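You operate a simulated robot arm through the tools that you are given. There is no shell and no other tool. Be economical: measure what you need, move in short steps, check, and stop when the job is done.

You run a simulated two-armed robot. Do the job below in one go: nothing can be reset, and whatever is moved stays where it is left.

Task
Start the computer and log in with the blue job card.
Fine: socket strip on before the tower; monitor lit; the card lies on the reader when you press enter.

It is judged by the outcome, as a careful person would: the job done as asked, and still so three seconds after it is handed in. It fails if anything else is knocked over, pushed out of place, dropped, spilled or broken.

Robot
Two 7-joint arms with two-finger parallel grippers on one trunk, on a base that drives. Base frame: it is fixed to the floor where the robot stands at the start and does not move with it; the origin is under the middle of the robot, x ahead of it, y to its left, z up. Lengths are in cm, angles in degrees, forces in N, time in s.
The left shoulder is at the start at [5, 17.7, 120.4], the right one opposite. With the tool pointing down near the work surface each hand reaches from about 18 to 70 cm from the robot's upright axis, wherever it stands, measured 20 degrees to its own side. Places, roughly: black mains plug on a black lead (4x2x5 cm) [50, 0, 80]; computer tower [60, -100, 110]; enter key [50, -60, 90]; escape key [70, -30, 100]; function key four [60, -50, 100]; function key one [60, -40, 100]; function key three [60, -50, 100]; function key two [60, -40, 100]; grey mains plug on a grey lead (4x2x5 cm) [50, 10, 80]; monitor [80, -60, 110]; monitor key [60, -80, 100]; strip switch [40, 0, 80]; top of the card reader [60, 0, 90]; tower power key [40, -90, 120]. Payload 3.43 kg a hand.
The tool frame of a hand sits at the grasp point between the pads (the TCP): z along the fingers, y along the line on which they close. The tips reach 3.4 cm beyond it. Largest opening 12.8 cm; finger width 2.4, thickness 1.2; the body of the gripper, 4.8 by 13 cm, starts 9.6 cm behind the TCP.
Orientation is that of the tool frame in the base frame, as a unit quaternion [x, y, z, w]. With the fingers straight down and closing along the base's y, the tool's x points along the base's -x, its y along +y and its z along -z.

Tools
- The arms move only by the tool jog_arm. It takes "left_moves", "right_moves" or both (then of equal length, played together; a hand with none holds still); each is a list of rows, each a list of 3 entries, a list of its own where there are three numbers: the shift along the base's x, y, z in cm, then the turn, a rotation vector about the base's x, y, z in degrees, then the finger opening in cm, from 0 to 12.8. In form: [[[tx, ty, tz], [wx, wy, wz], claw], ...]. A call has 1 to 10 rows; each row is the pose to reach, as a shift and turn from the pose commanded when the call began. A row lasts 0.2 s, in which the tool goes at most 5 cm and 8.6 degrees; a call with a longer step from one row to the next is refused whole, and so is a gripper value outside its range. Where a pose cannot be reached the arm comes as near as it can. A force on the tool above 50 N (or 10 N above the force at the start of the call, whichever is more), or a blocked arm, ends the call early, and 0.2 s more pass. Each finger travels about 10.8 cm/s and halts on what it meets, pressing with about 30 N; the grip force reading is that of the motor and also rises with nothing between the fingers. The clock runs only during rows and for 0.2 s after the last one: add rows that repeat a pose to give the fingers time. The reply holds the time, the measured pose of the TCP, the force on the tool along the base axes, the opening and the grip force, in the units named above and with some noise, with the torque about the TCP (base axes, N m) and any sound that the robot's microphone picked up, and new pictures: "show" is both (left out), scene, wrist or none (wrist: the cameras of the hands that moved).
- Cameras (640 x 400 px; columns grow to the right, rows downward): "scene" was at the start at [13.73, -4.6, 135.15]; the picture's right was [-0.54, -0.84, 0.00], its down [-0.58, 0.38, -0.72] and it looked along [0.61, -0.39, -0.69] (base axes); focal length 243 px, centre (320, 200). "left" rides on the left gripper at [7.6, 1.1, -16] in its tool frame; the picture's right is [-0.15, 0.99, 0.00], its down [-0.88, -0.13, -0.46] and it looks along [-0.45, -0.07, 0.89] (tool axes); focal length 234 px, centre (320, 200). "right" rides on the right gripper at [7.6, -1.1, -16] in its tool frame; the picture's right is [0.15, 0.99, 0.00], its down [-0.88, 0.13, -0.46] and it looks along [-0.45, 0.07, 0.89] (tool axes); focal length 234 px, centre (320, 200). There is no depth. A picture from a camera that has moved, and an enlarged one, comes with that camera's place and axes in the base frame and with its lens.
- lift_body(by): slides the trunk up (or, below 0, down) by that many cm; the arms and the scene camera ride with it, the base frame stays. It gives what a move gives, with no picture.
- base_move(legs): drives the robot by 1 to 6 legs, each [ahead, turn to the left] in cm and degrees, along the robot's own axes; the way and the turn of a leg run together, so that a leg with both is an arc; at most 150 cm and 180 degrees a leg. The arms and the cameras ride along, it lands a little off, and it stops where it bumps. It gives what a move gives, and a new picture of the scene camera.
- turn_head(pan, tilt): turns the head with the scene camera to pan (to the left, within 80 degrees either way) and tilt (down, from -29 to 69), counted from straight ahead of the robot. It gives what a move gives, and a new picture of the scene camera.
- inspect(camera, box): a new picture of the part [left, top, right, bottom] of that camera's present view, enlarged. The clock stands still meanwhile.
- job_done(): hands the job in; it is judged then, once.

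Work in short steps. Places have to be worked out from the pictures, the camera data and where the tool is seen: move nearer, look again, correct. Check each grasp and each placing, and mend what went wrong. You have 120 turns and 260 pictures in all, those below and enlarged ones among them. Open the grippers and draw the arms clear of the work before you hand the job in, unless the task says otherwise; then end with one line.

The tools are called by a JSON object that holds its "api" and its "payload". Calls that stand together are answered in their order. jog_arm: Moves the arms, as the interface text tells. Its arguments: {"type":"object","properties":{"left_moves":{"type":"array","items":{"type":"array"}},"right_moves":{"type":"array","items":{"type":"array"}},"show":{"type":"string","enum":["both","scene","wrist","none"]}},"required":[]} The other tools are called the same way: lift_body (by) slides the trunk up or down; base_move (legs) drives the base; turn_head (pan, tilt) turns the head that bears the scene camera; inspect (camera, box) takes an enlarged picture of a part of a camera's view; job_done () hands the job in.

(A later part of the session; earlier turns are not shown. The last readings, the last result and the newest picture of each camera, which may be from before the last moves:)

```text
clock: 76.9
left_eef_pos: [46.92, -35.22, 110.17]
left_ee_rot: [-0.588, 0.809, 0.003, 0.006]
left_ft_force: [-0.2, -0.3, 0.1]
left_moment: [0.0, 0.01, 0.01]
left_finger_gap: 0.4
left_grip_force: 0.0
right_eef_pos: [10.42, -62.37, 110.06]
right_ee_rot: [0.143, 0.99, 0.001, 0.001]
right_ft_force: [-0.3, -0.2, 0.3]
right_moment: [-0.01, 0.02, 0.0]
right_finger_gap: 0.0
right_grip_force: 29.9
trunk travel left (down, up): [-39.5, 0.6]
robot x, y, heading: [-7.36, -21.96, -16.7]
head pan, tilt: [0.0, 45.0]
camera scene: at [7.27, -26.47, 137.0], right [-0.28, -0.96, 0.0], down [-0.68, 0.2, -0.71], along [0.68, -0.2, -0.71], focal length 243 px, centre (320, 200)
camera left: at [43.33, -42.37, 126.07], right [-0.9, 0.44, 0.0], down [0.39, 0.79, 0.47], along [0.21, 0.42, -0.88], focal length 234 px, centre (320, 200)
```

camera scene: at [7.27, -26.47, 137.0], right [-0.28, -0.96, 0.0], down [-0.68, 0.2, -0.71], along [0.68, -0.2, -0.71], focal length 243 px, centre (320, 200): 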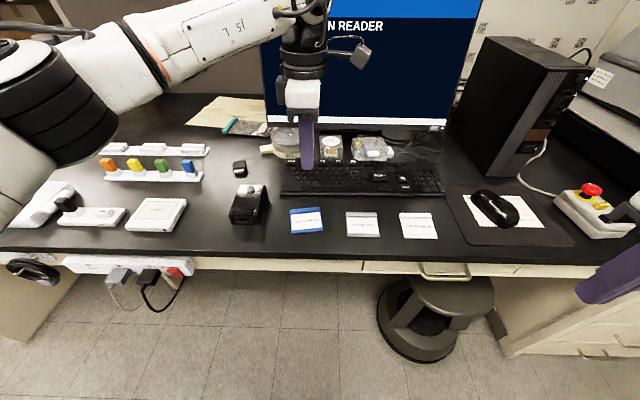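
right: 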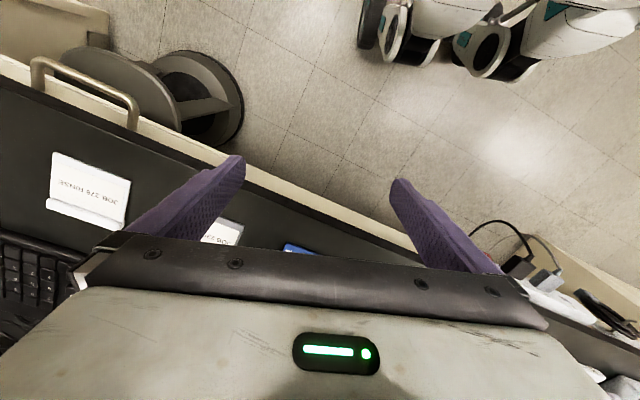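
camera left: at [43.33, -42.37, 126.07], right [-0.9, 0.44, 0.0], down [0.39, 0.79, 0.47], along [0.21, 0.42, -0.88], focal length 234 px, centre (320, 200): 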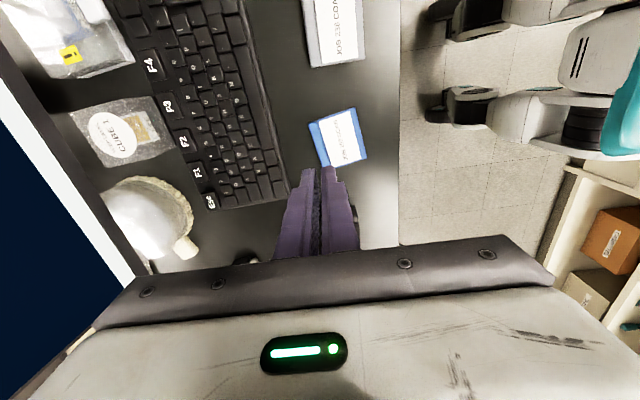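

The ridge slipped out during the lift; the card stayed put. I look at it closely.

{"api": "inspect", "payload": {"camera": "left", "box": [280, 90, 400, 180]}}

{"api": "inspect", "payload": {"camera": "scene", "box": [270, 190, 450, 250]}}

```text
4.44 times, centred on (340, 135) of left
camera zoom: at [43.33, -42.37, 126.07], right [-0.9, 0.44, 0.0], down [0.39, 0.79, 0.47], along [0.21, 0.42, -0.88], focal length 1041 px, centre (231, 489)
```

zoom: 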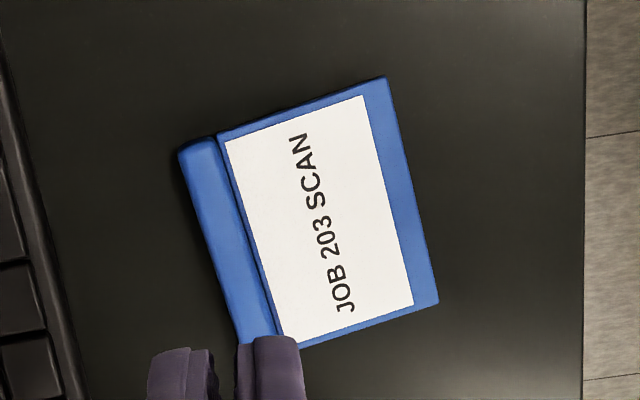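

```text
3.56 times, centred on (360, 220) of scene
camera zoom: at [7.27, -26.47, 137.0], right [-0.28, -0.96, 0.0], down [-0.68, 0.2, -0.71], along [0.68, -0.2, -0.71], focal length 863 px, centre (178, 129)
```

zoom: 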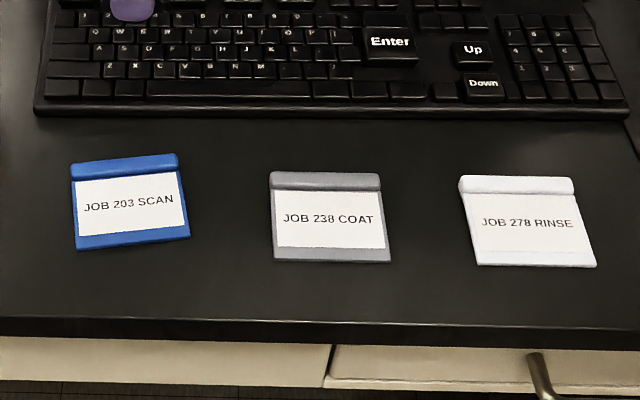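

A ridge grip is too shallow. I'll grip the card across its width at the ridge ends instead: yaw −80° and open to 10 cm, above the card.

{"api": "jog_arm", "payload": {"left_moves": [[[0, 0, 0], [0, 0, -8], 2], [[0, 0, 0], [0, 0, -16], 4], [[0, 0, 0], [0, 0, -24], 6], [[0, 0, 0], [0, 0, -32], 8], [[0, 0, 0], [0, 0, -40], 10], [[0, 0, 0], [0, 0, -48], 10], [[0, 0.2, 0], [0, 0, -56], 10], [[0, 0.4, 0], [0, 0, -64], 10], [[0, 0.4, -2], [0, 0, -72], 10], [[0, 0.5, -4], [0, 0, -80], 10]]}}

{"api": "inspect", "payload": {"camera": "left", "box": [200, 90, 440, 240]}}

```text
clock: 79.1
left_eef_pos: [46.85, -34.88, 106.22]
left_ee_rot: [0.071, 0.997, -0.002, 0.007]
left_ft_force: [1.6, 0.1, -0.1]
left_moment: [0.02, 0.04, 0.02]
left_finger_gap: 10.01
left_grip_force: 0.2
right_eef_pos: [10.57, -62.41, 109.96]
right_ee_rot: [0.144, 0.99, 0.0, 0.0]
right_ft_force: [0.4, 0.7, 0.0]
right_moment: [-0.01, 0.03, -0.02]
right_finger_gap: 0.0
right_grip_force: 30.0
trunk travel left (down, up): [-39.5, 0.6]
robot x, y, heading: [-7.26, -21.94, -16.4]
head pan, tilt: [0.0, 45.0]
camera scene: at [7.33, -26.46, 137.0], right [-0.28, -0.96, 0.0], down [-0.68, 0.2, -0.71], along [0.68, -0.2, -0.71], focal length 243 px, centre (320, 200)
camera left: at [39.42, -32.6, 122.09], right [0.28, 0.96, 0.0], down [0.85, -0.25, 0.47], along [0.45, -0.13, -0.88], focal length 234 px, centre (320, 200)
```

scene: 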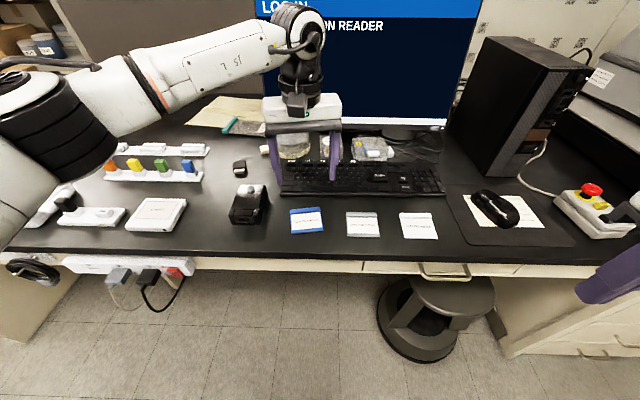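
left: 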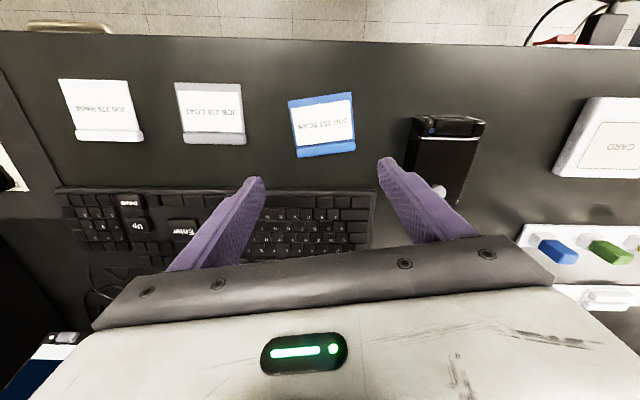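

```text
2.67 times, centred on (320, 165) of left
camera zoom: at [39.42, -32.6, 122.09], right [0.28, 0.96, 0.0], down [0.85, -0.25, 0.47], along [0.45, -0.13, -0.88], focal length 624 px, centre (320, 293)
```

zoom: 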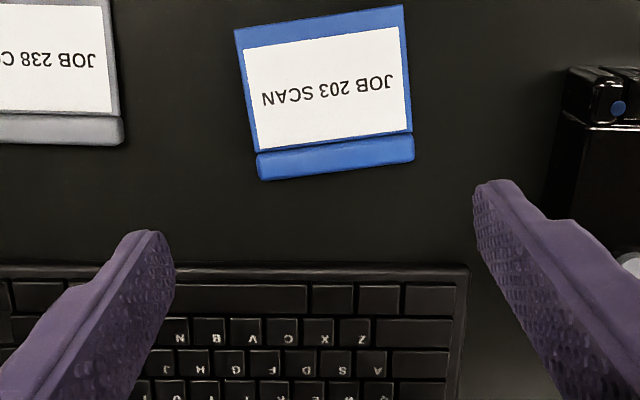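

The card is nicely aligned between the fingers. I descend to z≈97 and look.

{"api": "jog_arm", "payload": {"left_moves": [[[0.1, 0.3, -4], [0, 0, 0], 10], [[0.1, 0.3, -7.5], [0, 0, 0], 10], [[0.1, 0.3, -9], [0, 0, 0], 10], [[0.1, 0.3, -9], [0, 0, 0], 10]], "show": "none"}}

{"api": "inspect", "payload": {"camera": "left", "box": [200, 90, 440, 240]}}

{"api": "inspect", "payload": {"camera": "scene", "box": [240, 160, 360, 240]}}

```text
clock: 80.1
left_eef_pos: [47.06, -34.42, 97.13]
left_ee_rot: [0.069, 0.998, -0.002, 0.006]
left_ft_force: [0.3, 0.0, -0.3]
left_moment: [0.0, 0.0, 0.01]
left_finger_gap: 10.0
left_grip_force: 0.0
right_eef_pos: [10.45, -62.51, 110.07]
right_ee_rot: [0.143, 0.99, 0.0, 0.001]
right_ft_force: [0.4, 0.3, -0.7]
right_moment: [0.03, -0.01, 0.03]
right_finger_gap: 0.01
right_grip_force: 29.9
trunk travel left (down, up): [-39.5, 0.6]
robot x, y, heading: [-7.04, -21.97, -16.7]
head pan, tilt: [0.0, 45.0]
```

```text
2.67 times, centred on (320, 165) of left
camera zoom: at [39.57, -32.26, 113.0], right [0.28, 0.96, 0.0], down [0.85, -0.25, 0.47], along [0.45, -0.13, -0.88], focal length 624 px, centre (320, 293)
```

zoom: 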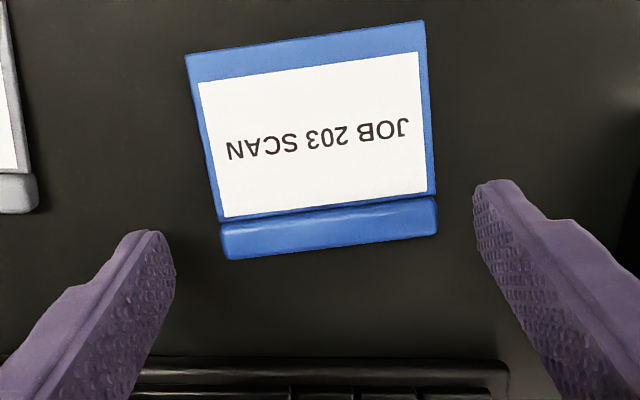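

```text
5.00 times, centred on (300, 200) of scene
camera zoom: at [7.31, -26.47, 137.0], right [-0.28, -0.96, 0.0], down [-0.68, 0.2, -0.71], along [0.68, -0.2, -0.71], focal length 1213 px, centre (420, 200)
```

zoom: 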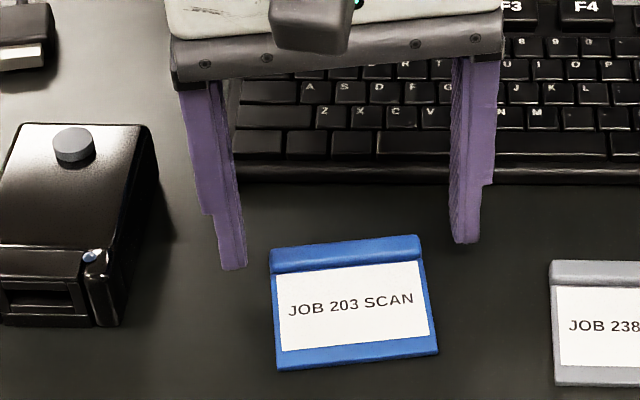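

Well centred. I descend 1.2 cm to bring the tips just above the desk.

{"api": "jog_arm", "payload": {"left_moves": [[[0, 0.1, -0.6], [0, 0, 0], 9.4], [[0, 0.1, -1.0], [0, 0, 0], 9], [[0, 0.1, -1.25], [0, 0, 0], 8.6], [[0, 0.1, -1.25], [0, 0, 0], 8.6]], "show": "none"}}

{"api": "inspect", "payload": {"camera": "scene", "box": [240, 160, 360, 240]}}

```text
clock: 81.1
left_eef_pos: [47.08, -34.28, 95.86]
left_ee_rot: [0.069, 0.998, -0.002, 0.006]
left_ft_force: [-0.9, -0.2, 0.1]
left_moment: [-0.01, 0.0, 0.0]
left_finger_gap: 8.59
left_grip_force: 0.0
right_eef_pos: [10.52, -62.31, 109.94]
right_ee_rot: [0.143, 0.99, 0.0, 0.002]
right_ft_force: [-0.4, 0.1, -0.2]
right_moment: [-0.01, 0.01, 0.01]
right_finger_gap: 0.0
right_grip_force: 30.1
trunk travel left (down, up): [-39.5, 0.6]
robot x, y, heading: [-7.25, -22.17, -16.3]
head pan, tilt: [0.0, 45.0]
```

```text
5.00 times, centred on (300, 200) of scene
camera zoom: at [7.31, -26.47, 137.0], right [-0.28, -0.96, 0.0], down [-0.68, 0.2, -0.71], along [0.68, -0.2, -0.71], focal length 1213 px, centre (420, 200)
```

zoom: 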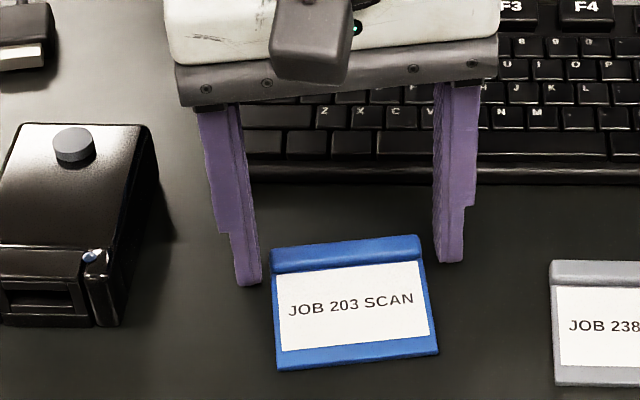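

Fingers flank the ridge ends, no contact yet. A bit lower to find the desk.

{"api": "jog_arm", "payload": {"left_moves": [[[0, 0, -0.25], [0, 0, 0], 8.6], [[0, 0, -0.45], [0, 0, 0], 8.6], [[0, 0, -0.45], [0, 0, 0], 8.6]], "show": "none"}}

{"api": "inspect", "payload": {"camera": "scene", "box": [240, 160, 360, 240]}}

```text
clock: 81.9
left_eef_pos: [46.9, -34.28, 95.41]
left_ee_rot: [0.07, 0.998, -0.001, 0.006]
left_ft_force: [0.1, -0.5, 1.0]
left_moment: [0.05, 0.02, 0.03]
left_finger_gap: 8.62
left_grip_force: 0.1
right_eef_pos: [10.49, -62.36, 109.97]
right_ee_rot: [0.143, 0.99, 0.0, 0.0]
right_ft_force: [0.2, 0.0, 0.3]
right_moment: [0.0, 0.01, 0.01]
right_finger_gap: 0.0
right_grip_force: 30.3
trunk travel left (down, up): [-39.5, 0.6]
robot x, y, heading: [-7.21, -21.94, -16.5]
head pan, tilt: [0.0, 45.0]
```

```text
5.00 times, centred on (300, 200) of scene
camera zoom: at [7.31, -26.46, 137.0], right [-0.28, -0.96, 0.0], down [-0.68, 0.2, -0.71], along [0.68, -0.2, -0.71], focal length 1213 px, centre (420, 200)
```

zoom: 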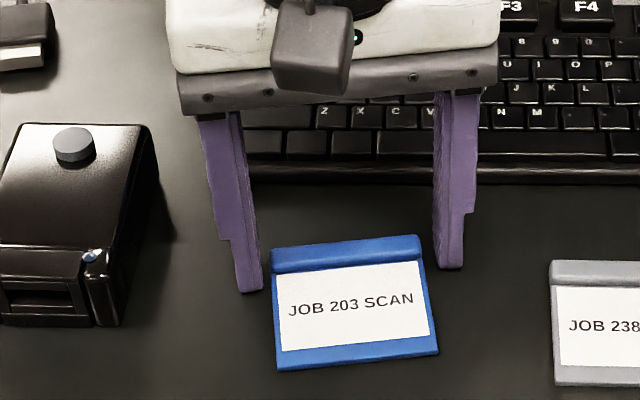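

Close to the desk surface now; I close on the card's sides.

{"api": "jog_arm", "payload": {"left_moves": [[[0, 0, -0.15], [0, 0, 0], 8], [[0, 0, -0.15], [0, 0, 0], 7.2], [[0, 0, -0.15], [0, 0, 0], 6], [[0, 0, -0.15], [0, 0, 0], 6], [[0, 0, -0.15], [0, 0, 0], 6]], "show": "none"}}

{"api": "inspect", "payload": {"camera": "scene", "box": [240, 160, 360, 240]}}

{"api": "inspect", "payload": {"camera": "left", "box": [200, 90, 440, 240]}}

```text
clock: 83.1
left_eef_pos: [46.96, -34.2, 95.44]
left_ee_rot: [0.069, 0.998, -0.002, 0.006]
left_ft_force: [5.0, 6.9, 15.0]
left_moment: [0.97, -0.06, -0.19]
left_finger_gap: 7.41
left_grip_force: 30.3
right_eef_pos: [10.42, -62.25, 110.17]
right_ee_rot: [0.143, 0.99, 0.0, 0.001]
right_ft_force: [0.0, 0.5, -0.9]
right_moment: [0.01, -0.03, 0.03]
right_finger_gap: 0.0
right_grip_force: 29.7
trunk travel left (down, up): [-39.5, 0.6]
robot x, y, heading: [-7.0, -21.76, -16.3]
head pan, tilt: [0.0, 45.0]
```

```text
5.00 times, centred on (300, 200) of scene
camera zoom: at [7.22, -26.35, 137.03], right [-0.28, -0.96, 0.0], down [-0.68, 0.2, -0.71], along [0.68, -0.2, -0.71], focal length 1213 px, centre (420, 200)
```

zoom: 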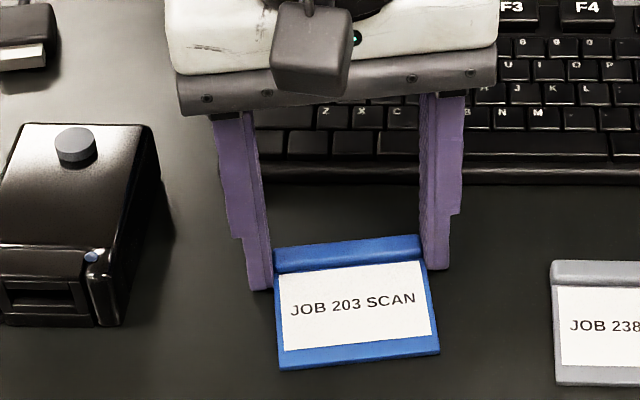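

```text
2.67 times, centred on (320, 165) of left
camera zoom: at [39.52, -32.03, 111.31], right [0.28, 0.96, 0.0], down [0.85, -0.25, 0.47], along [0.45, -0.13, -0.88], focal length 624 px, centre (320, 293)
```

zoom: 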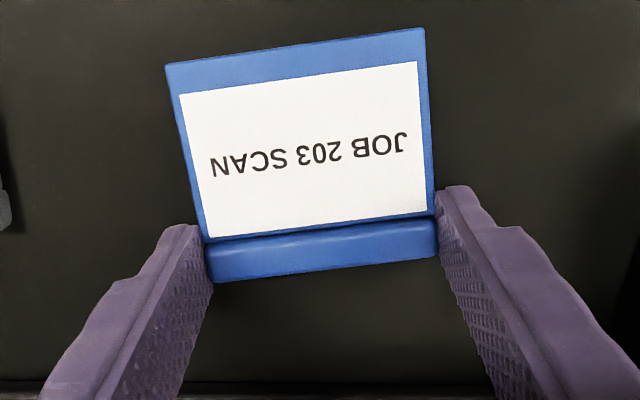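

Both sides gripped (7.4 cm, 30 N). I lift slowly and check.

{"api": "jog_arm", "payload": {"left_moves": [[[0, 0, 0.4], [0, 0, 0], 6], [[0, 0, 0.9], [0, 0, 0], 6], [[0, 0, 1.5], [0, 0, 0], 6], [[0, 0, 2.5], [0, 0, 0], 6], [[0, 0, 4], [0, 0, 0], 6]], "show": "wrist"}}

{"api": "inspect", "payload": {"camera": "scene", "box": [240, 160, 360, 240]}}

```text
clock: 84.3
left_eef_pos: [46.91, -34.4, 99.27]
left_ee_rot: [0.069, 0.998, -0.002, 0.005]
left_ft_force: [0.2, 0.4, 0.6]
left_moment: [0.03, -0.02, 0.02]
left_finger_gap: 7.39
left_grip_force: 30.2
right_eef_pos: [10.39, -62.37, 110.06]
right_ee_rot: [0.142, 0.99, 0.001, 0.0]
right_ft_force: [0.3, 0.7, -0.4]
right_moment: [0.02, -0.02, -0.02]
right_finger_gap: 0.01
right_grip_force: 30.0
trunk travel left (down, up): [-39.5, 0.6]
robot x, y, heading: [-7.07, -21.85, -16.4]
head pan, tilt: [0.0, 45.0]
camera left: at [39.5, -32.18, 115.18], right [0.28, 0.96, 0.0], down [0.85, -0.25, 0.47], along [0.45, -0.13, -0.88], focal length 234 px, centre (320, 200)
```

left: 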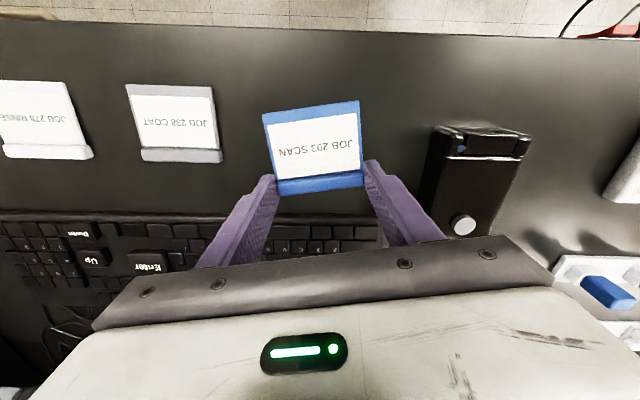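

```text
5.00 times, centred on (300, 200) of scene
camera zoom: at [7.3, -26.47, 137.0], right [-0.28, -0.96, 0.0], down [-0.68, 0.2, -0.71], along [0.68, -0.2, -0.71], focal length 1213 px, centre (420, 200)
```

zoom: 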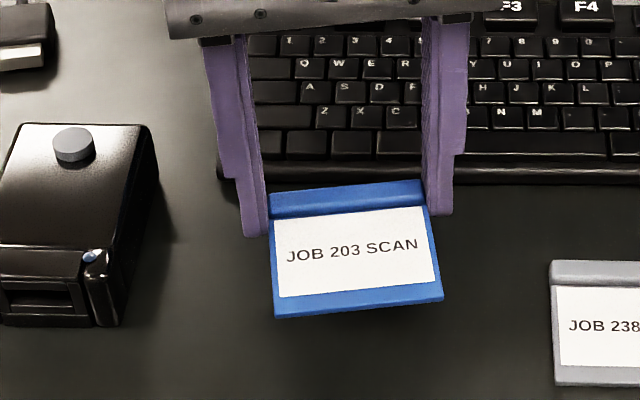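

The card is held level. I raise it and carry it left, over the reader, turning it to line up.

{"api": "jog_arm", "payload": {"left_moves": [[[0, 0, 4], [0, 0, 0], 6], [[0, 0, 8], [0, 0, 0], 6], [[0, 0, 12], [0, 0, 0], 6], [[0, 4, 13], [0, 0, 0], 6], [[0, 8, 13], [0, 0, -2], 6], [[0, 12, 13], [0, 0, -4], 6], [[1, 16, 13], [0, 0, -6], 6], [[2.5, 20, 13], [0, 0, -8], 6], [[4, 24, 13], [0, 0, -8], 6], [[4, 24, 13], [0, 0, -8], 6]], "show": "none"}}

{"api": "jog_arm", "payload": {"left_moves": [[[2, 4, 0], [0, 0, 0], 6], [[4, 7, 0], [0, 0, 0], 6], [[5.4, 10, 0], [0, 0, 0], 6], [[5.4, 10, -3], [0, 0, 0], 6], [[5.4, 10, -6], [0, 0, 0], 6], [[5.4, 10, -6], [0, 0, 0], 6]]}}

{"api": "inspect", "payload": {"camera": "left", "box": [180, 60, 460, 240]}}

```text
clock: 86.5
left_eef_pos: [51.06, -10.35, 112.14]
left_ee_rot: [0.139, 0.99, -0.002, 0.005]
left_ft_force: [1.1, 0.7, 0.5]
left_moment: [0.01, -0.04, -0.01]
left_finger_gap: 7.38
left_grip_force: 30.1
right_eef_pos: [10.49, -62.43, 109.95]
right_ee_rot: [0.143, 0.99, 0.0, 0.0]
right_ft_force: [-0.1, -0.2, 0.1]
right_moment: [-0.01, -0.02, -0.02]
right_finger_gap: 0.03
right_grip_force: 30.0
trunk travel left (down, up): [-39.5, 0.6]
robot x, y, heading: [-7.2, -21.86, -16.6]
head pan, tilt: [0.0, 45.0]
```

```text
clock: 87.9
left_eef_pos: [56.4, -0.35, 106.19]
left_ee_rot: [0.138, 0.99, -0.002, 0.006]
left_ft_force: [-0.5, -0.5, 0.9]
left_moment: [0.0, -0.02, -0.02]
left_finger_gap: 7.39
left_grip_force: 29.7
right_eef_pos: [10.41, -62.41, 109.99]
right_ee_rot: [0.145, 0.989, 0.0, 0.0]
right_ft_force: [0.7, 0.5, -0.6]
right_moment: [0.0, -0.02, -0.01]
right_finger_gap: 0.01
right_grip_force: 30.4
trunk travel left (down, up): [-39.5, 0.6]
robot x, y, heading: [-7.02, -22.23, -16.6]
head pan, tilt: [0.0, 45.0]
camera scene: at [7.3, -26.48, 137.0], right [-0.28, -0.96, 0.0], down [-0.68, 0.2, -0.71], along [0.68, -0.2, -0.71], focal length 243 px, centre (320, 200)
camera left: at [49.28, 2.82, 122.1], right [0.41, 0.91, 0.0], down [0.81, -0.36, 0.47], along [0.42, -0.19, -0.88], focal length 234 px, centre (320, 200)
```

scene: 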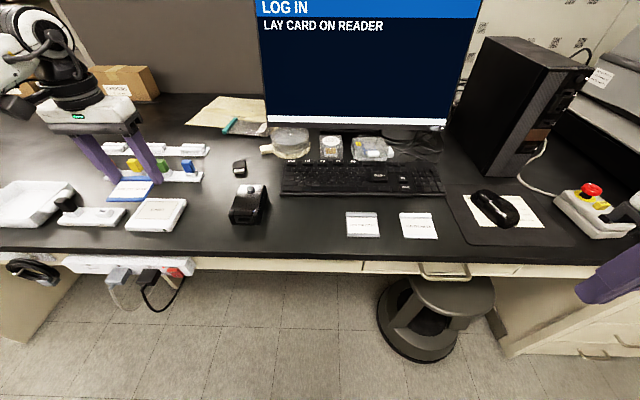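
left: 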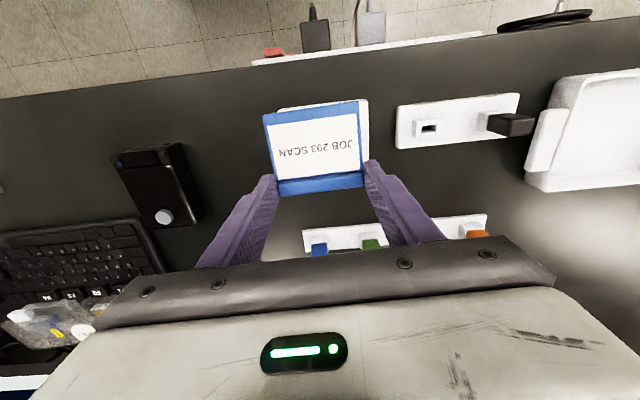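

```text
2.22 times, centred on (320, 150) of left
camera zoom: at [49.28, 2.82, 122.1], right [0.41, 0.91, 0.0], down [0.81, -0.36, 0.47], along [0.42, -0.19, -0.88], focal length 520 px, centre (320, 311)
```

zoom: 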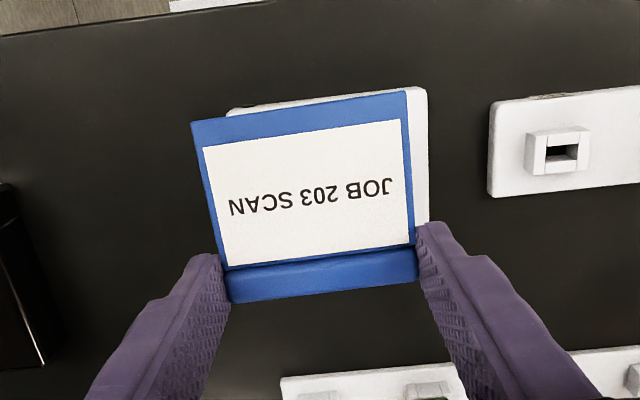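

Card centre is ~(53.8,0.3), reader centre ~(55.1,0.7). I shift 1.2 cm ahead and 0.4 left, turn −3°, and lower to z≈100.

{"api": "jog_arm", "payload": {"left_moves": [[[1.2, 0.4, -2], [0, 0, -3], 6], [[1.2, 0.4, -4.5], [0, 0, -3], 6], [[1.2, 0.4, -6], [0, 0, -3], 6], [[1.2, 0.4, -6], [0, 0, -3], 6]], "show": "none"}}

{"api": "inspect", "payload": {"camera": "left", "box": [180, 60, 460, 240]}}

{"api": "inspect", "payload": {"camera": "scene", "box": [60, 140, 240, 260]}}

```text
clock: 88.9
left_eef_pos: [57.56, 0.13, 100.12]
left_ee_rot: [0.164, 0.986, -0.003, 0.005]
left_ft_force: [-0.1, 1.1, 0.2]
left_moment: [0.0, -0.02, 0.01]
left_finger_gap: 7.38
left_grip_force: 29.6
right_eef_pos: [10.56, -62.48, 110.16]
right_ee_rot: [0.143, 0.99, 0.001, 0.0]
right_ft_force: [0.4, -0.3, -0.9]
right_moment: [0.02, 0.0, 0.07]
right_finger_gap: 0.01
right_grip_force: 30.2
trunk travel left (down, up): [-39.5, 0.6]
robot x, y, heading: [-6.79, -21.85, -16.6]
head pan, tilt: [0.0, 45.0]
```

```text
2.22 times, centred on (320, 150) of left
camera zoom: at [50.68, 3.6, 116.11], right [0.46, 0.89, 0.0], down [0.79, -0.41, 0.47], along [0.41, -0.22, -0.88], focal length 520 px, centre (320, 311)
```

zoom: 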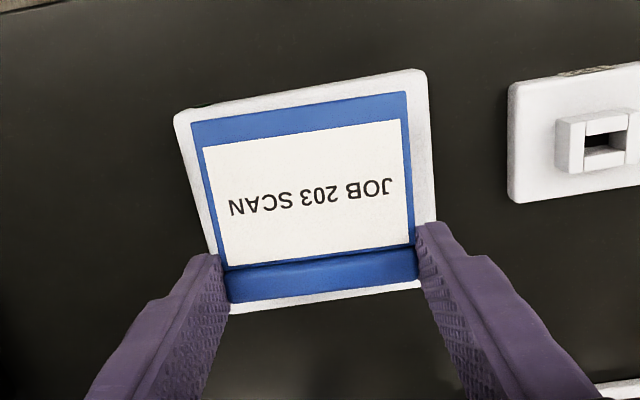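

```text
3.33 times, centred on (150, 200) of scene
camera zoom: at [7.31, -26.47, 137.0], right [-0.28, -0.96, 0.0], down [-0.68, 0.2, -0.71], along [0.68, -0.2, -0.71], focal length 809 px, centre (887, 200)
```

zoom: 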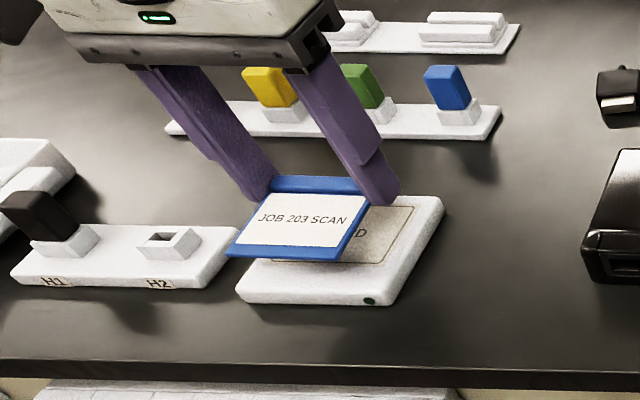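

Well aligned. I shift 0.7 cm further ahead, then lower slowly onto the reader until contact.

{"api": "jog_arm", "payload": {"left_moves": [[[0.6, -0.2, -0.8], [0, 0, 0], 6], [[0.6, -0.2, -1.4], [0, 0, 0], 6], [[0.6, -0.2, -1.8], [0, 0, 0], 6], [[0.6, -0.2, -1.8], [0, 0, 0], 6]], "show": "none"}}

{"api": "inspect", "payload": {"camera": "left", "box": [180, 60, 460, 240]}}

{"api": "inspect", "payload": {"camera": "scene", "box": [60, 140, 240, 260]}}

```text
clock: 89.9
left_eef_pos: [58.21, -0.16, 98.39]
left_ee_rot: [0.166, 0.986, -0.002, 0.006]
left_ft_force: [0.0, -0.2, 0.3]
left_moment: [0.0, 0.01, 0.02]
left_finger_gap: 7.36
left_grip_force: 30.6
right_eef_pos: [10.58, -62.42, 109.94]
right_ee_rot: [0.144, 0.99, 0.0, 0.0]
right_ft_force: [-0.2, 0.1, 0.3]
right_moment: [0.0, 0.02, 0.02]
right_finger_gap: 0.02
right_grip_force: 30.2
trunk travel left (down, up): [-39.5, 0.6]
robot x, y, heading: [-6.73, -22.14, -16.7]
head pan, tilt: [0.0, 45.0]
```

```text
2.22 times, centred on (320, 150) of left
camera zoom: at [51.27, 3.41, 114.36], right [0.46, 0.89, 0.0], down [0.79, -0.41, 0.47], along [0.41, -0.22, -0.88], focal length 520 px, centre (320, 311)
```

zoom: 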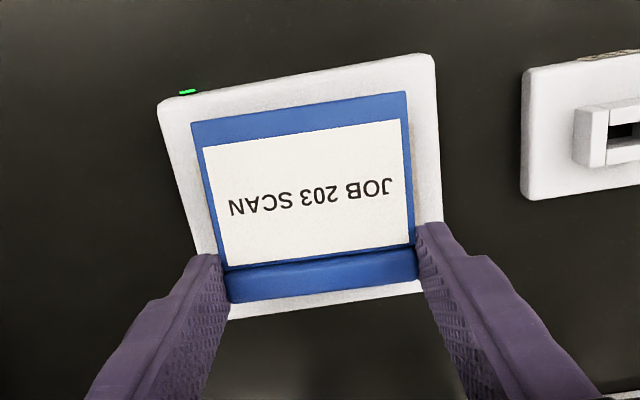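

```text
3.33 times, centred on (150, 200) of scene
camera zoom: at [7.31, -26.46, 137.0], right [-0.28, -0.96, 0.0], down [-0.68, 0.2, -0.71], along [0.68, -0.2, -0.71], focal length 809 px, centre (887, 200)
```

zoom: 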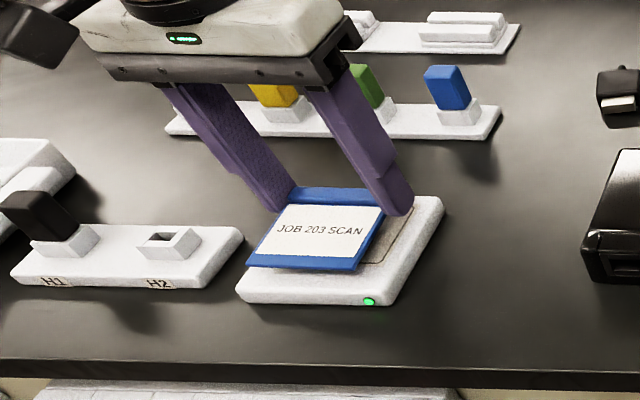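

The reader lamp turned green. I keep lowering in small steps to contact.

{"api": "jog_arm", "payload": {"left_moves": [[[0, 0, -0.5], [0, 0, 0], 6], [[0, 0, -0.9], [0, 0, 0], 6], [[0, 0, -0.9], [0, 0, 0], 6]], "show": "none"}}

{"api": "inspect", "payload": {"camera": "scene", "box": [60, 140, 240, 260]}}

```text
clock: 90.7
left_eef_pos: [58.14, -0.15, 97.62]
left_ee_rot: [0.164, 0.987, -0.002, 0.005]
left_ft_force: [0.2, -0.2, -0.6]
left_moment: [0.01, 0.0, 0.02]
left_finger_gap: 7.39
left_grip_force: 30.1
right_eef_pos: [10.49, -62.45, 109.96]
right_ee_rot: [0.143, 0.99, 0.0, 0.0]
right_ft_force: [-1.0, -0.2, 0.5]
right_moment: [0.0, 0.01, -0.01]
right_finger_gap: 0.0
right_grip_force: 30.4
trunk travel left (down, up): [-39.5, 0.6]
robot x, y, heading: [-7.1, -22.02, -16.6]
head pan, tilt: [0.0, 45.0]
```

```text
3.33 times, centred on (150, 200) of scene
camera zoom: at [7.32, -26.47, 137.0], right [-0.28, -0.96, 0.0], down [-0.68, 0.2, -0.71], along [0.68, -0.2, -0.71], focal length 809 px, centre (887, 200)
```

zoom: 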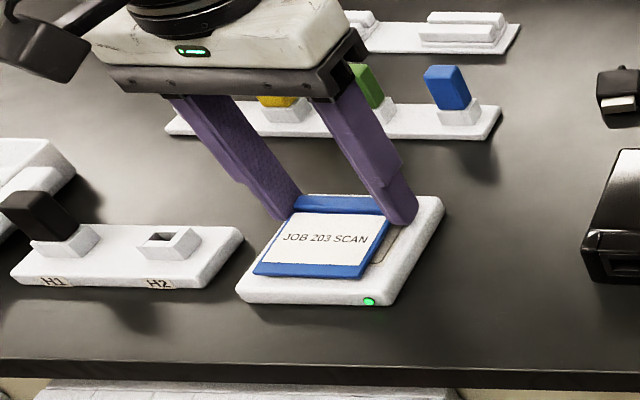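

Still just above. Lower another 0.5 cm.

{"api": "jog_arm", "payload": {"left_moves": [[[-0.2, 0, -0.3], [0, 0, 0], 6], [[-0.2, 0, -0.6], [0, 0, 0], 6], [[-0.2, 0, -0.6], [0, 0, 0], 6]], "show": "none"}}

{"api": "inspect", "payload": {"camera": "scene", "box": [90, 160, 210, 240]}}

```text
clock: 91.5
left_eef_pos: [58.1, -0.14, 97.19]
left_ee_rot: [0.165, 0.986, -0.002, 0.008]
left_ft_force: [0.9, 2.0, 11.3]
left_moment: [0.6, -0.04, -0.12]
left_finger_gap: 7.38
left_grip_force: 30.0
right_eef_pos: [10.36, -62.46, 110.06]
right_ee_rot: [0.143, 0.99, 0.001, 0.0]
right_ft_force: [-0.4, -0.5, -0.2]
right_moment: [0.03, 0.04, 0.02]
right_finger_gap: 0.0
right_grip_force: 29.9
trunk travel left (down, up): [-39.5, 0.6]
robot x, y, heading: [-6.84, -21.96, -16.4]
head pan, tilt: [0.0, 45.0]
```

```text
5.00 times, centred on (150, 200) of scene
camera zoom: at [7.18, -26.49, 137.03], right [-0.28, -0.96, 0.0], down [-0.68, 0.2, -0.71], along [0.68, -0.2, -0.71], focal length 1213 px, centre (1170, 200)
```

zoom: 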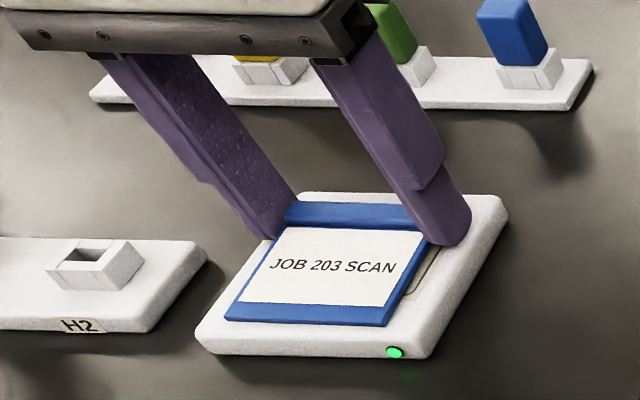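

Contact (11 N); the card lies on the reader. I open and rise.

{"api": "jog_arm", "payload": {"left_moves": [[[0, 0, 0.15], [0, 0, 0], 7.6], [[0, 0, 0.15], [0, 0, 0], 8.4], [[0, 0, 0.15], [0, 0, 0], 9.2], [[0, 0, 1.5], [0, 0, 0], 9.4], [[0, 0, 4], [0, 0, 0], 9.4], [[0, 0, 8], [0, 0, 0], 9.4], [[0, 0, 12], [0, 0, 0], 9.4]]}}

{"api": "inspect", "payload": {"camera": "scene", "box": [60, 140, 240, 260]}}

```text
clock: 93.1
left_eef_pos: [57.84, -0.29, 109.13]
left_ee_rot: [0.164, 0.986, -0.003, 0.006]
left_ft_force: [-1.3, 0.2, 0.1]
left_moment: [0.0, -0.01, 0.0]
left_finger_gap: 9.41
left_grip_force: 0.0
right_eef_pos: [10.37, -62.44, 109.98]
right_ee_rot: [0.143, 0.99, 0.001, 0.0]
right_ft_force: [-0.1, 0.6, 0.5]
right_moment: [0.02, 0.01, -0.01]
right_finger_gap: 0.01
right_grip_force: 30.1
trunk travel left (down, up): [-39.5, 0.6]
robot x, y, heading: [-6.82, -21.78, -16.7]
head pan, tilt: [0.0, 45.0]
camera scene: at [7.28, -26.5, 137.0], right [-0.28, -0.96, 0.0], down [-0.68, 0.2, -0.71], along [0.68, -0.2, -0.71], focal length 243 px, centre (320, 200)
camera left: at [50.98, 3.35, 124.98], right [0.46, 0.89, 0.0], down [0.79, -0.41, 0.47], along [0.41, -0.22, -0.88], focal length 234 px, centre (320, 200)
```

scene: 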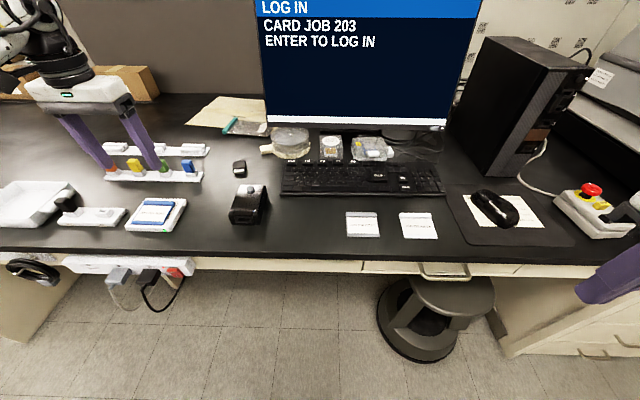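
left: 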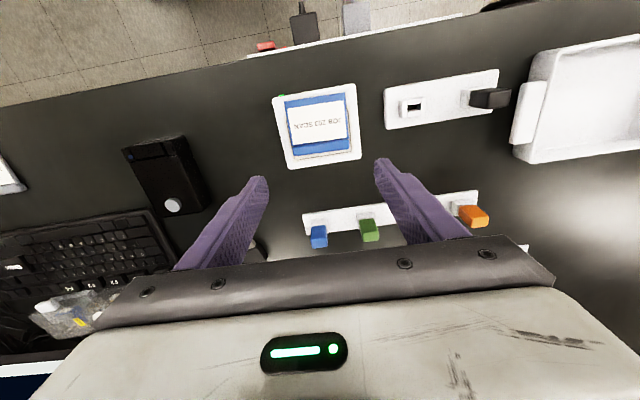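

```text
3.33 times, centred on (150, 200) of scene
camera zoom: at [7.28, -26.5, 137.0], right [-0.28, -0.96, 0.0], down [-0.68, 0.2, -0.71], along [0.68, -0.2, -0.71], focal length 809 px, centre (887, 200)
```

zoom: 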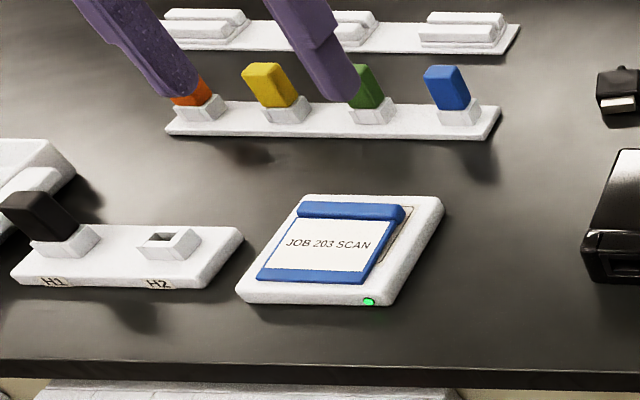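

The screen reads "CARD JOB 203 – ENTER TO LOG IN". Now I locate the Enter key.

{"api": "inspect", "payload": {"camera": "scene", "box": [340, 140, 460, 220]}}

```text
5.00 times, centred on (400, 180) of scene
camera zoom: at [7.28, -26.5, 137.0], right [-0.28, -0.96, 0.0], down [-0.68, 0.2, -0.71], along [0.68, -0.2, -0.71], focal length 1213 px, centre (-80, 300)
```

zoom: 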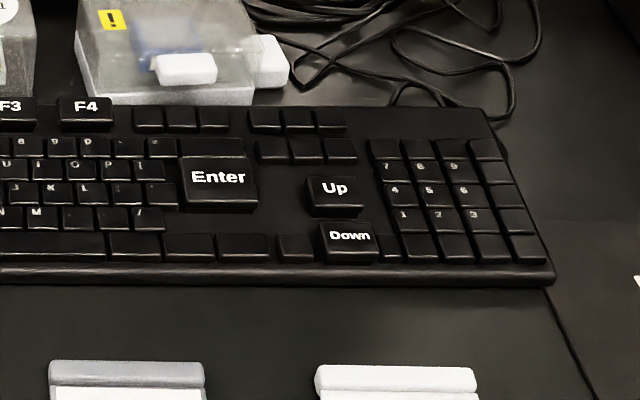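

Enter ≈ (52.3,-56.7,~95), a large key. I bring the closed right hand above it at z 110.

{"api": "jog_arm", "payload": {"right_moves": [[[4.7, 0.6, 0], [0, 0, 0], 0], [[9.4, 1.2, 0], [0, 0, 0], 0], [[14, 1.8, 0], [0, 0, 0], 0], [[18.7, 2.4, 0], [0, 0, 0], 0], [[23.4, 3.1, 0], [0, 0, 0], 0], [[28, 3.8, 0], [0, 0, 0], 0], [[32.7, 4.4, 0], [0, 0, 0], 0], [[37.4, 5, 0], [0, 0, 0], 0], [[41.9, 5.7, 0], [0, 0, 0], 0], [[41.9, 5.7, -2], [0, 0, 0], 0]]}}

{"api": "inspect", "payload": {"camera": "right", "box": [200, 60, 440, 220]}}

```text
clock: 95.3
left_eef_pos: [57.95, -0.12, 108.99]
left_ee_rot: [0.165, 0.986, -0.003, 0.004]
left_ft_force: [0.8, -0.1, 0.1]
left_moment: [0.04, 0.02, 0.0]
left_finger_gap: 9.4
left_grip_force: 0.1
right_eef_pos: [39.41, -60.19, 109.33]
right_ee_rot: [0.144, 0.99, 0.001, 0.001]
right_ft_force: [-0.4, 0.4, 0.7]
right_moment: [0.01, 0.0, -0.01]
right_finger_gap: 0.0
right_grip_force: 29.6
right hand out of reach, approached as far as the arm can: row 7, 8, 9, 10
trunk travel left (down, up): [-39.5, 0.6]
robot x, y, heading: [-6.8, -21.77, -16.3]
head pan, tilt: [0.0, 45.0]
camera scene: at [7.33, -26.48, 137.0], right [-0.28, -0.96, 0.0], down [-0.68, 0.2, -0.71], along [0.68, -0.2, -0.71], focal length 243 px, centre (320, 200)
camera right: at [31.8, -59.09, 125.2], right [0.14, 0.99, 0.0], down [0.88, -0.13, 0.46], along [0.45, -0.06, -0.89], focal length 234 px, centre (320, 200)
```

scene: 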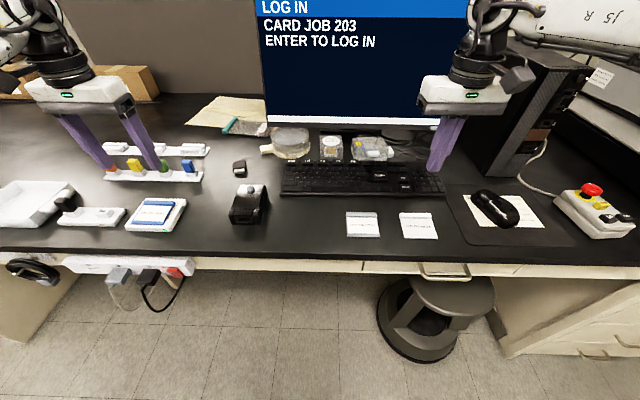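
right: 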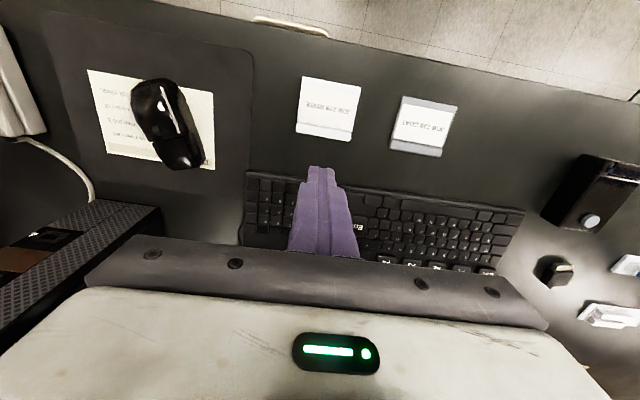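

```text
2.50 times, centred on (320, 140) of right
camera zoom: at [31.8, -59.09, 125.2], right [0.14, 0.99, 0.0], down [0.88, -0.13, 0.46], along [0.45, -0.06, -0.89], focal length 585 px, centre (320, 350)
```

zoom: 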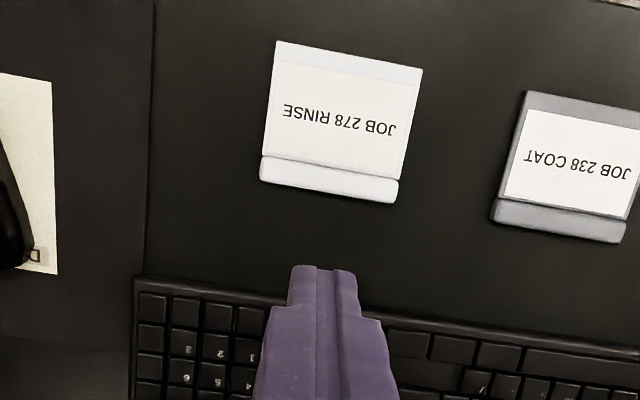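

The reach straight down falls short, so I tilt the hand forward 45° while advancing to just above Enter.

{"api": "jog_arm", "payload": {"right_moves": [[[0, 0, 0], [-2.1, -7.2, 0], 0], [[0, 0, 0], [-4.3, -14.4, 0], 0], [[0, 0, 0], [-6.4, -21.6, 0], 0], [[2, 0.7, 0], [-8.6, -28.7, 0], 0], [[5, 1.7, -1], [-10.7, -35.9, 0], 0], [[8, 2.7, -2], [-12.9, -43.1, 0], 0], [[11.4, 3.9, -4], [-12.9, -43.1, 0], 0], [[11.4, 3.9, -5], [-12.9, -43.1, 0], 0]]}}

{"api": "inspect", "payload": {"camera": "scene", "box": [340, 120, 480, 220]}}

{"api": "inspect", "payload": {"camera": "right", "box": [200, 60, 440, 220]}}

```text
clock: 97.1
left_eef_pos: [57.91, -0.15, 109.02]
left_ee_rot: [0.165, 0.986, -0.003, 0.005]
left_ft_force: [0.3, 0.5, 0.0]
left_moment: [0.0, 0.0, -0.02]
left_finger_gap: 9.4
left_grip_force: 0.1
right_eef_pos: [49.38, -57.06, 104.72]
right_ee_rot: [0.132, 0.914, -0.056, 0.379]
right_ft_force: [-0.2, 1.0, 0.0]
right_moment: [0.02, 0.01, -0.02]
right_finger_gap: 0.0
right_grip_force: 29.9
right hand out of reach, approached as far as the arm can: row 7, 8
trunk travel left (down, up): [-39.5, 0.6]
robot x, y, heading: [-6.91, -21.9, -16.7]
head pan, tilt: [0.0, 45.0]
camera scene: at [7.31, -26.47, 137.0], right [-0.28, -0.96, 0.0], down [-0.68, 0.2, -0.71], along [0.68, -0.2, -0.71], focal length 243 px, centre (320, 200)
camera right: at [33.1, -53.47, 110.72], right [0.18, 0.98, -0.1], down [0.32, 0.04, 0.94], along [0.93, -0.2, -0.31], focal length 234 px, centre (320, 200)
```

scene: 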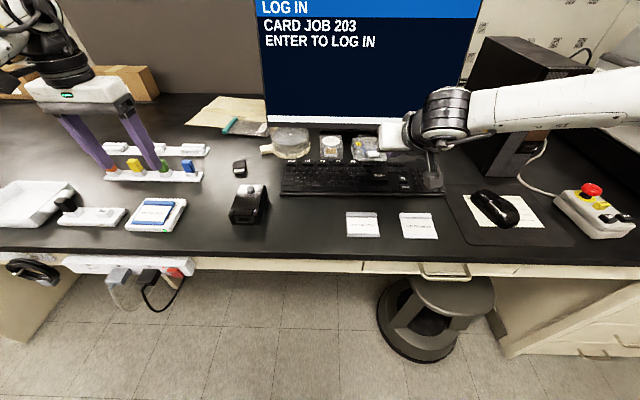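
right: 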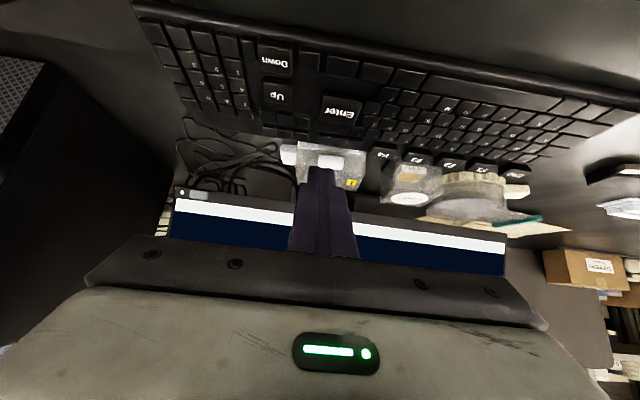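

```text
4.00 times, centred on (410, 170) of scene
camera zoom: at [7.31, -26.47, 137.0], right [-0.28, -0.96, 0.0], down [-0.68, 0.2, -0.71], along [0.68, -0.2, -0.71], focal length 970 px, centre (-40, 320)
```

zoom: 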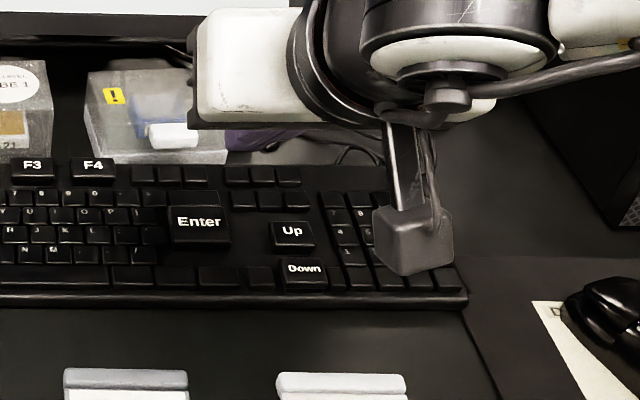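

```text
2.50 times, centred on (320, 140) of right
camera zoom: at [33.1, -53.47, 110.72], right [0.18, 0.98, -0.1], down [0.32, 0.04, 0.94], along [0.93, -0.2, -0.31], focal length 585 px, centre (320, 350)
```

zoom: 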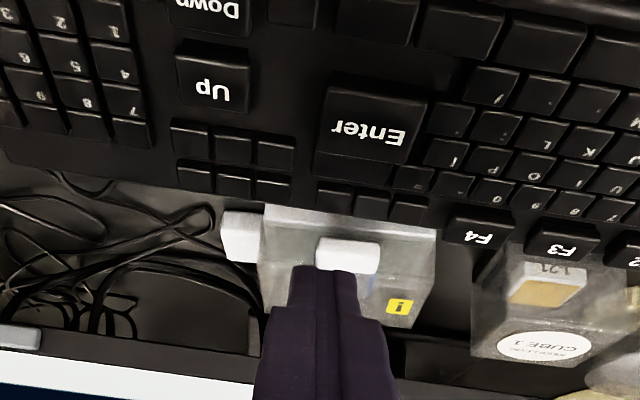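

Just short of Enter by about 1.5 cm. I raise the right hand a little and drive 4 cm ahead.

{"api": "jog_arm", "payload": {"right_moves": [[[-2, 0.6, 2], [0, 0, 0], 0]], "show": "none"}}

{"api": "base_move", "payload": {"legs": [[4, 0]]}}

```text
clock: 97.5
left_eef_pos: [57.79, -0.15, 109.07]
left_ee_rot: [0.164, 0.986, -0.003, 0.006]
left_ft_force: [-1.0, 0.2, 0.0]
left_moment: [-0.05, -0.02, 0.01]
left_finger_gap: 9.38
left_grip_force: 0.0
right_eef_pos: [47.32, -56.28, 106.84]
right_ee_rot: [0.131, 0.914, -0.055, 0.38]
right_ft_force: [0.6, 0.3, -1.2]
right_moment: [-0.01, 0.01, -0.01]
right_finger_gap: 0.0
right_grip_force: 29.7
trunk travel left (down, up): [-39.5, 0.6]
robot x, y, heading: [-7.03, -22.26, -16.8]
head pan, tilt: [0.0, 45.0]
```

```text
clock: 98.4
left_eef_pos: [61.73, -1.34, 108.82]
left_ee_rot: [0.164, 0.986, -0.002, 0.005]
left_ft_force: [-0.4, 0.6, -0.4]
left_moment: [0.01, 0.08, -0.02]
left_finger_gap: 9.4
left_grip_force: 0.0
right_eef_pos: [51.34, -57.6, 106.74]
right_ee_rot: [0.133, 0.915, -0.056, 0.378]
right_ft_force: [0.8, -0.2, -0.2]
right_moment: [0.01, 0.01, 0.01]
right_finger_gap: 0.01
right_grip_force: 30.3
trunk travel left (down, up): [-39.5, 0.6]
robot x, y, heading: [-3.29, -23.04, -16.5]
head pan, tilt: [0.0, 45.0]
camera scene: at [11.28, -27.63, 136.98], right [-0.28, -0.96, 0.0], down [-0.68, 0.2, -0.71], along [0.68, -0.2, -0.71], focal length 243 px, centre (320, 200)
```

scene: 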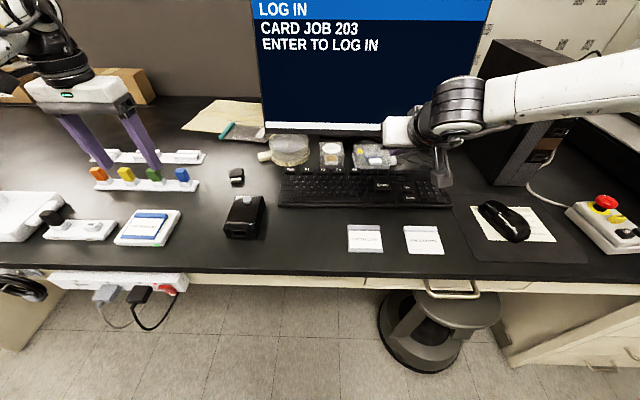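

Now I move above Enter to about 3 cm and check.

{"api": "jog_arm", "payload": {"right_moves": [[[-0.4, 0.8, -2.5], [0, 0, 0], 0], [[-0.7, 1.4, -5], [0, 0, 0], 0], [[-0.7, 1.4, -5], [0, 0, 0], 0]], "show": "none"}}

{"api": "inspect", "payload": {"camera": "right", "box": [200, 60, 440, 220]}}

{"api": "inspect", "payload": {"camera": "scene", "box": [340, 120, 480, 220]}}

```text
clock: 99.2
left_eef_pos: [61.76, -1.36, 108.96]
left_ee_rot: [0.164, 0.986, -0.003, 0.006]
left_ft_force: [-0.4, 0.4, 1.1]
left_moment: [0.0, 0.03, 0.0]
left_finger_gap: 9.39
left_grip_force: 0.0
right_eef_pos: [50.36, -56.53, 101.99]
right_ee_rot: [0.132, 0.915, -0.055, 0.378]
right_ft_force: [-0.3, 0.1, 0.0]
right_moment: [-0.02, 0.01, -0.01]
right_finger_gap: 0.0
right_grip_force: 30.0
right hand out of reach, approached as far as the arm can: row 2, 3
trunk travel left (down, up): [-39.5, 0.6]
robot x, y, heading: [-3.14, -23.06, -16.2]
head pan, tilt: [0.0, 45.0]
```

```text
2.50 times, centred on (320, 140) of right
camera zoom: at [33.98, -52.86, 107.94], right [0.18, 0.98, -0.1], down [0.33, 0.04, 0.94], along [0.93, -0.2, -0.31], focal length 585 px, centre (320, 350)
```

zoom: 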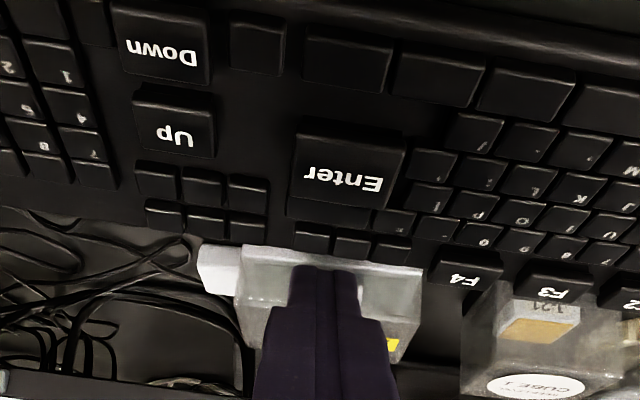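

```text
4.00 times, centred on (410, 170) of scene
camera zoom: at [11.16, -27.59, 137.0], right [-0.28, -0.96, 0.0], down [-0.68, 0.2, -0.71], along [0.68, -0.2, -0.71], focal length 970 px, centre (-40, 320)
```

zoom: 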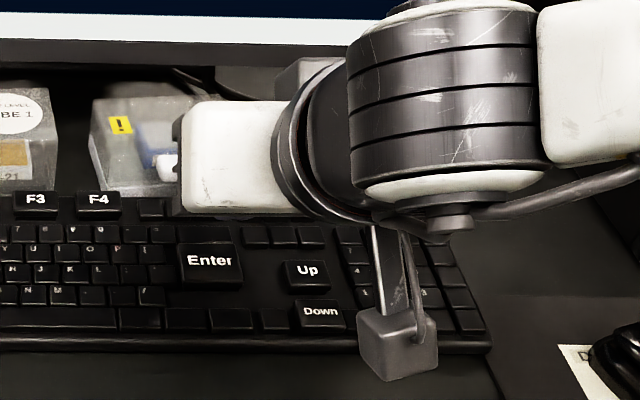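

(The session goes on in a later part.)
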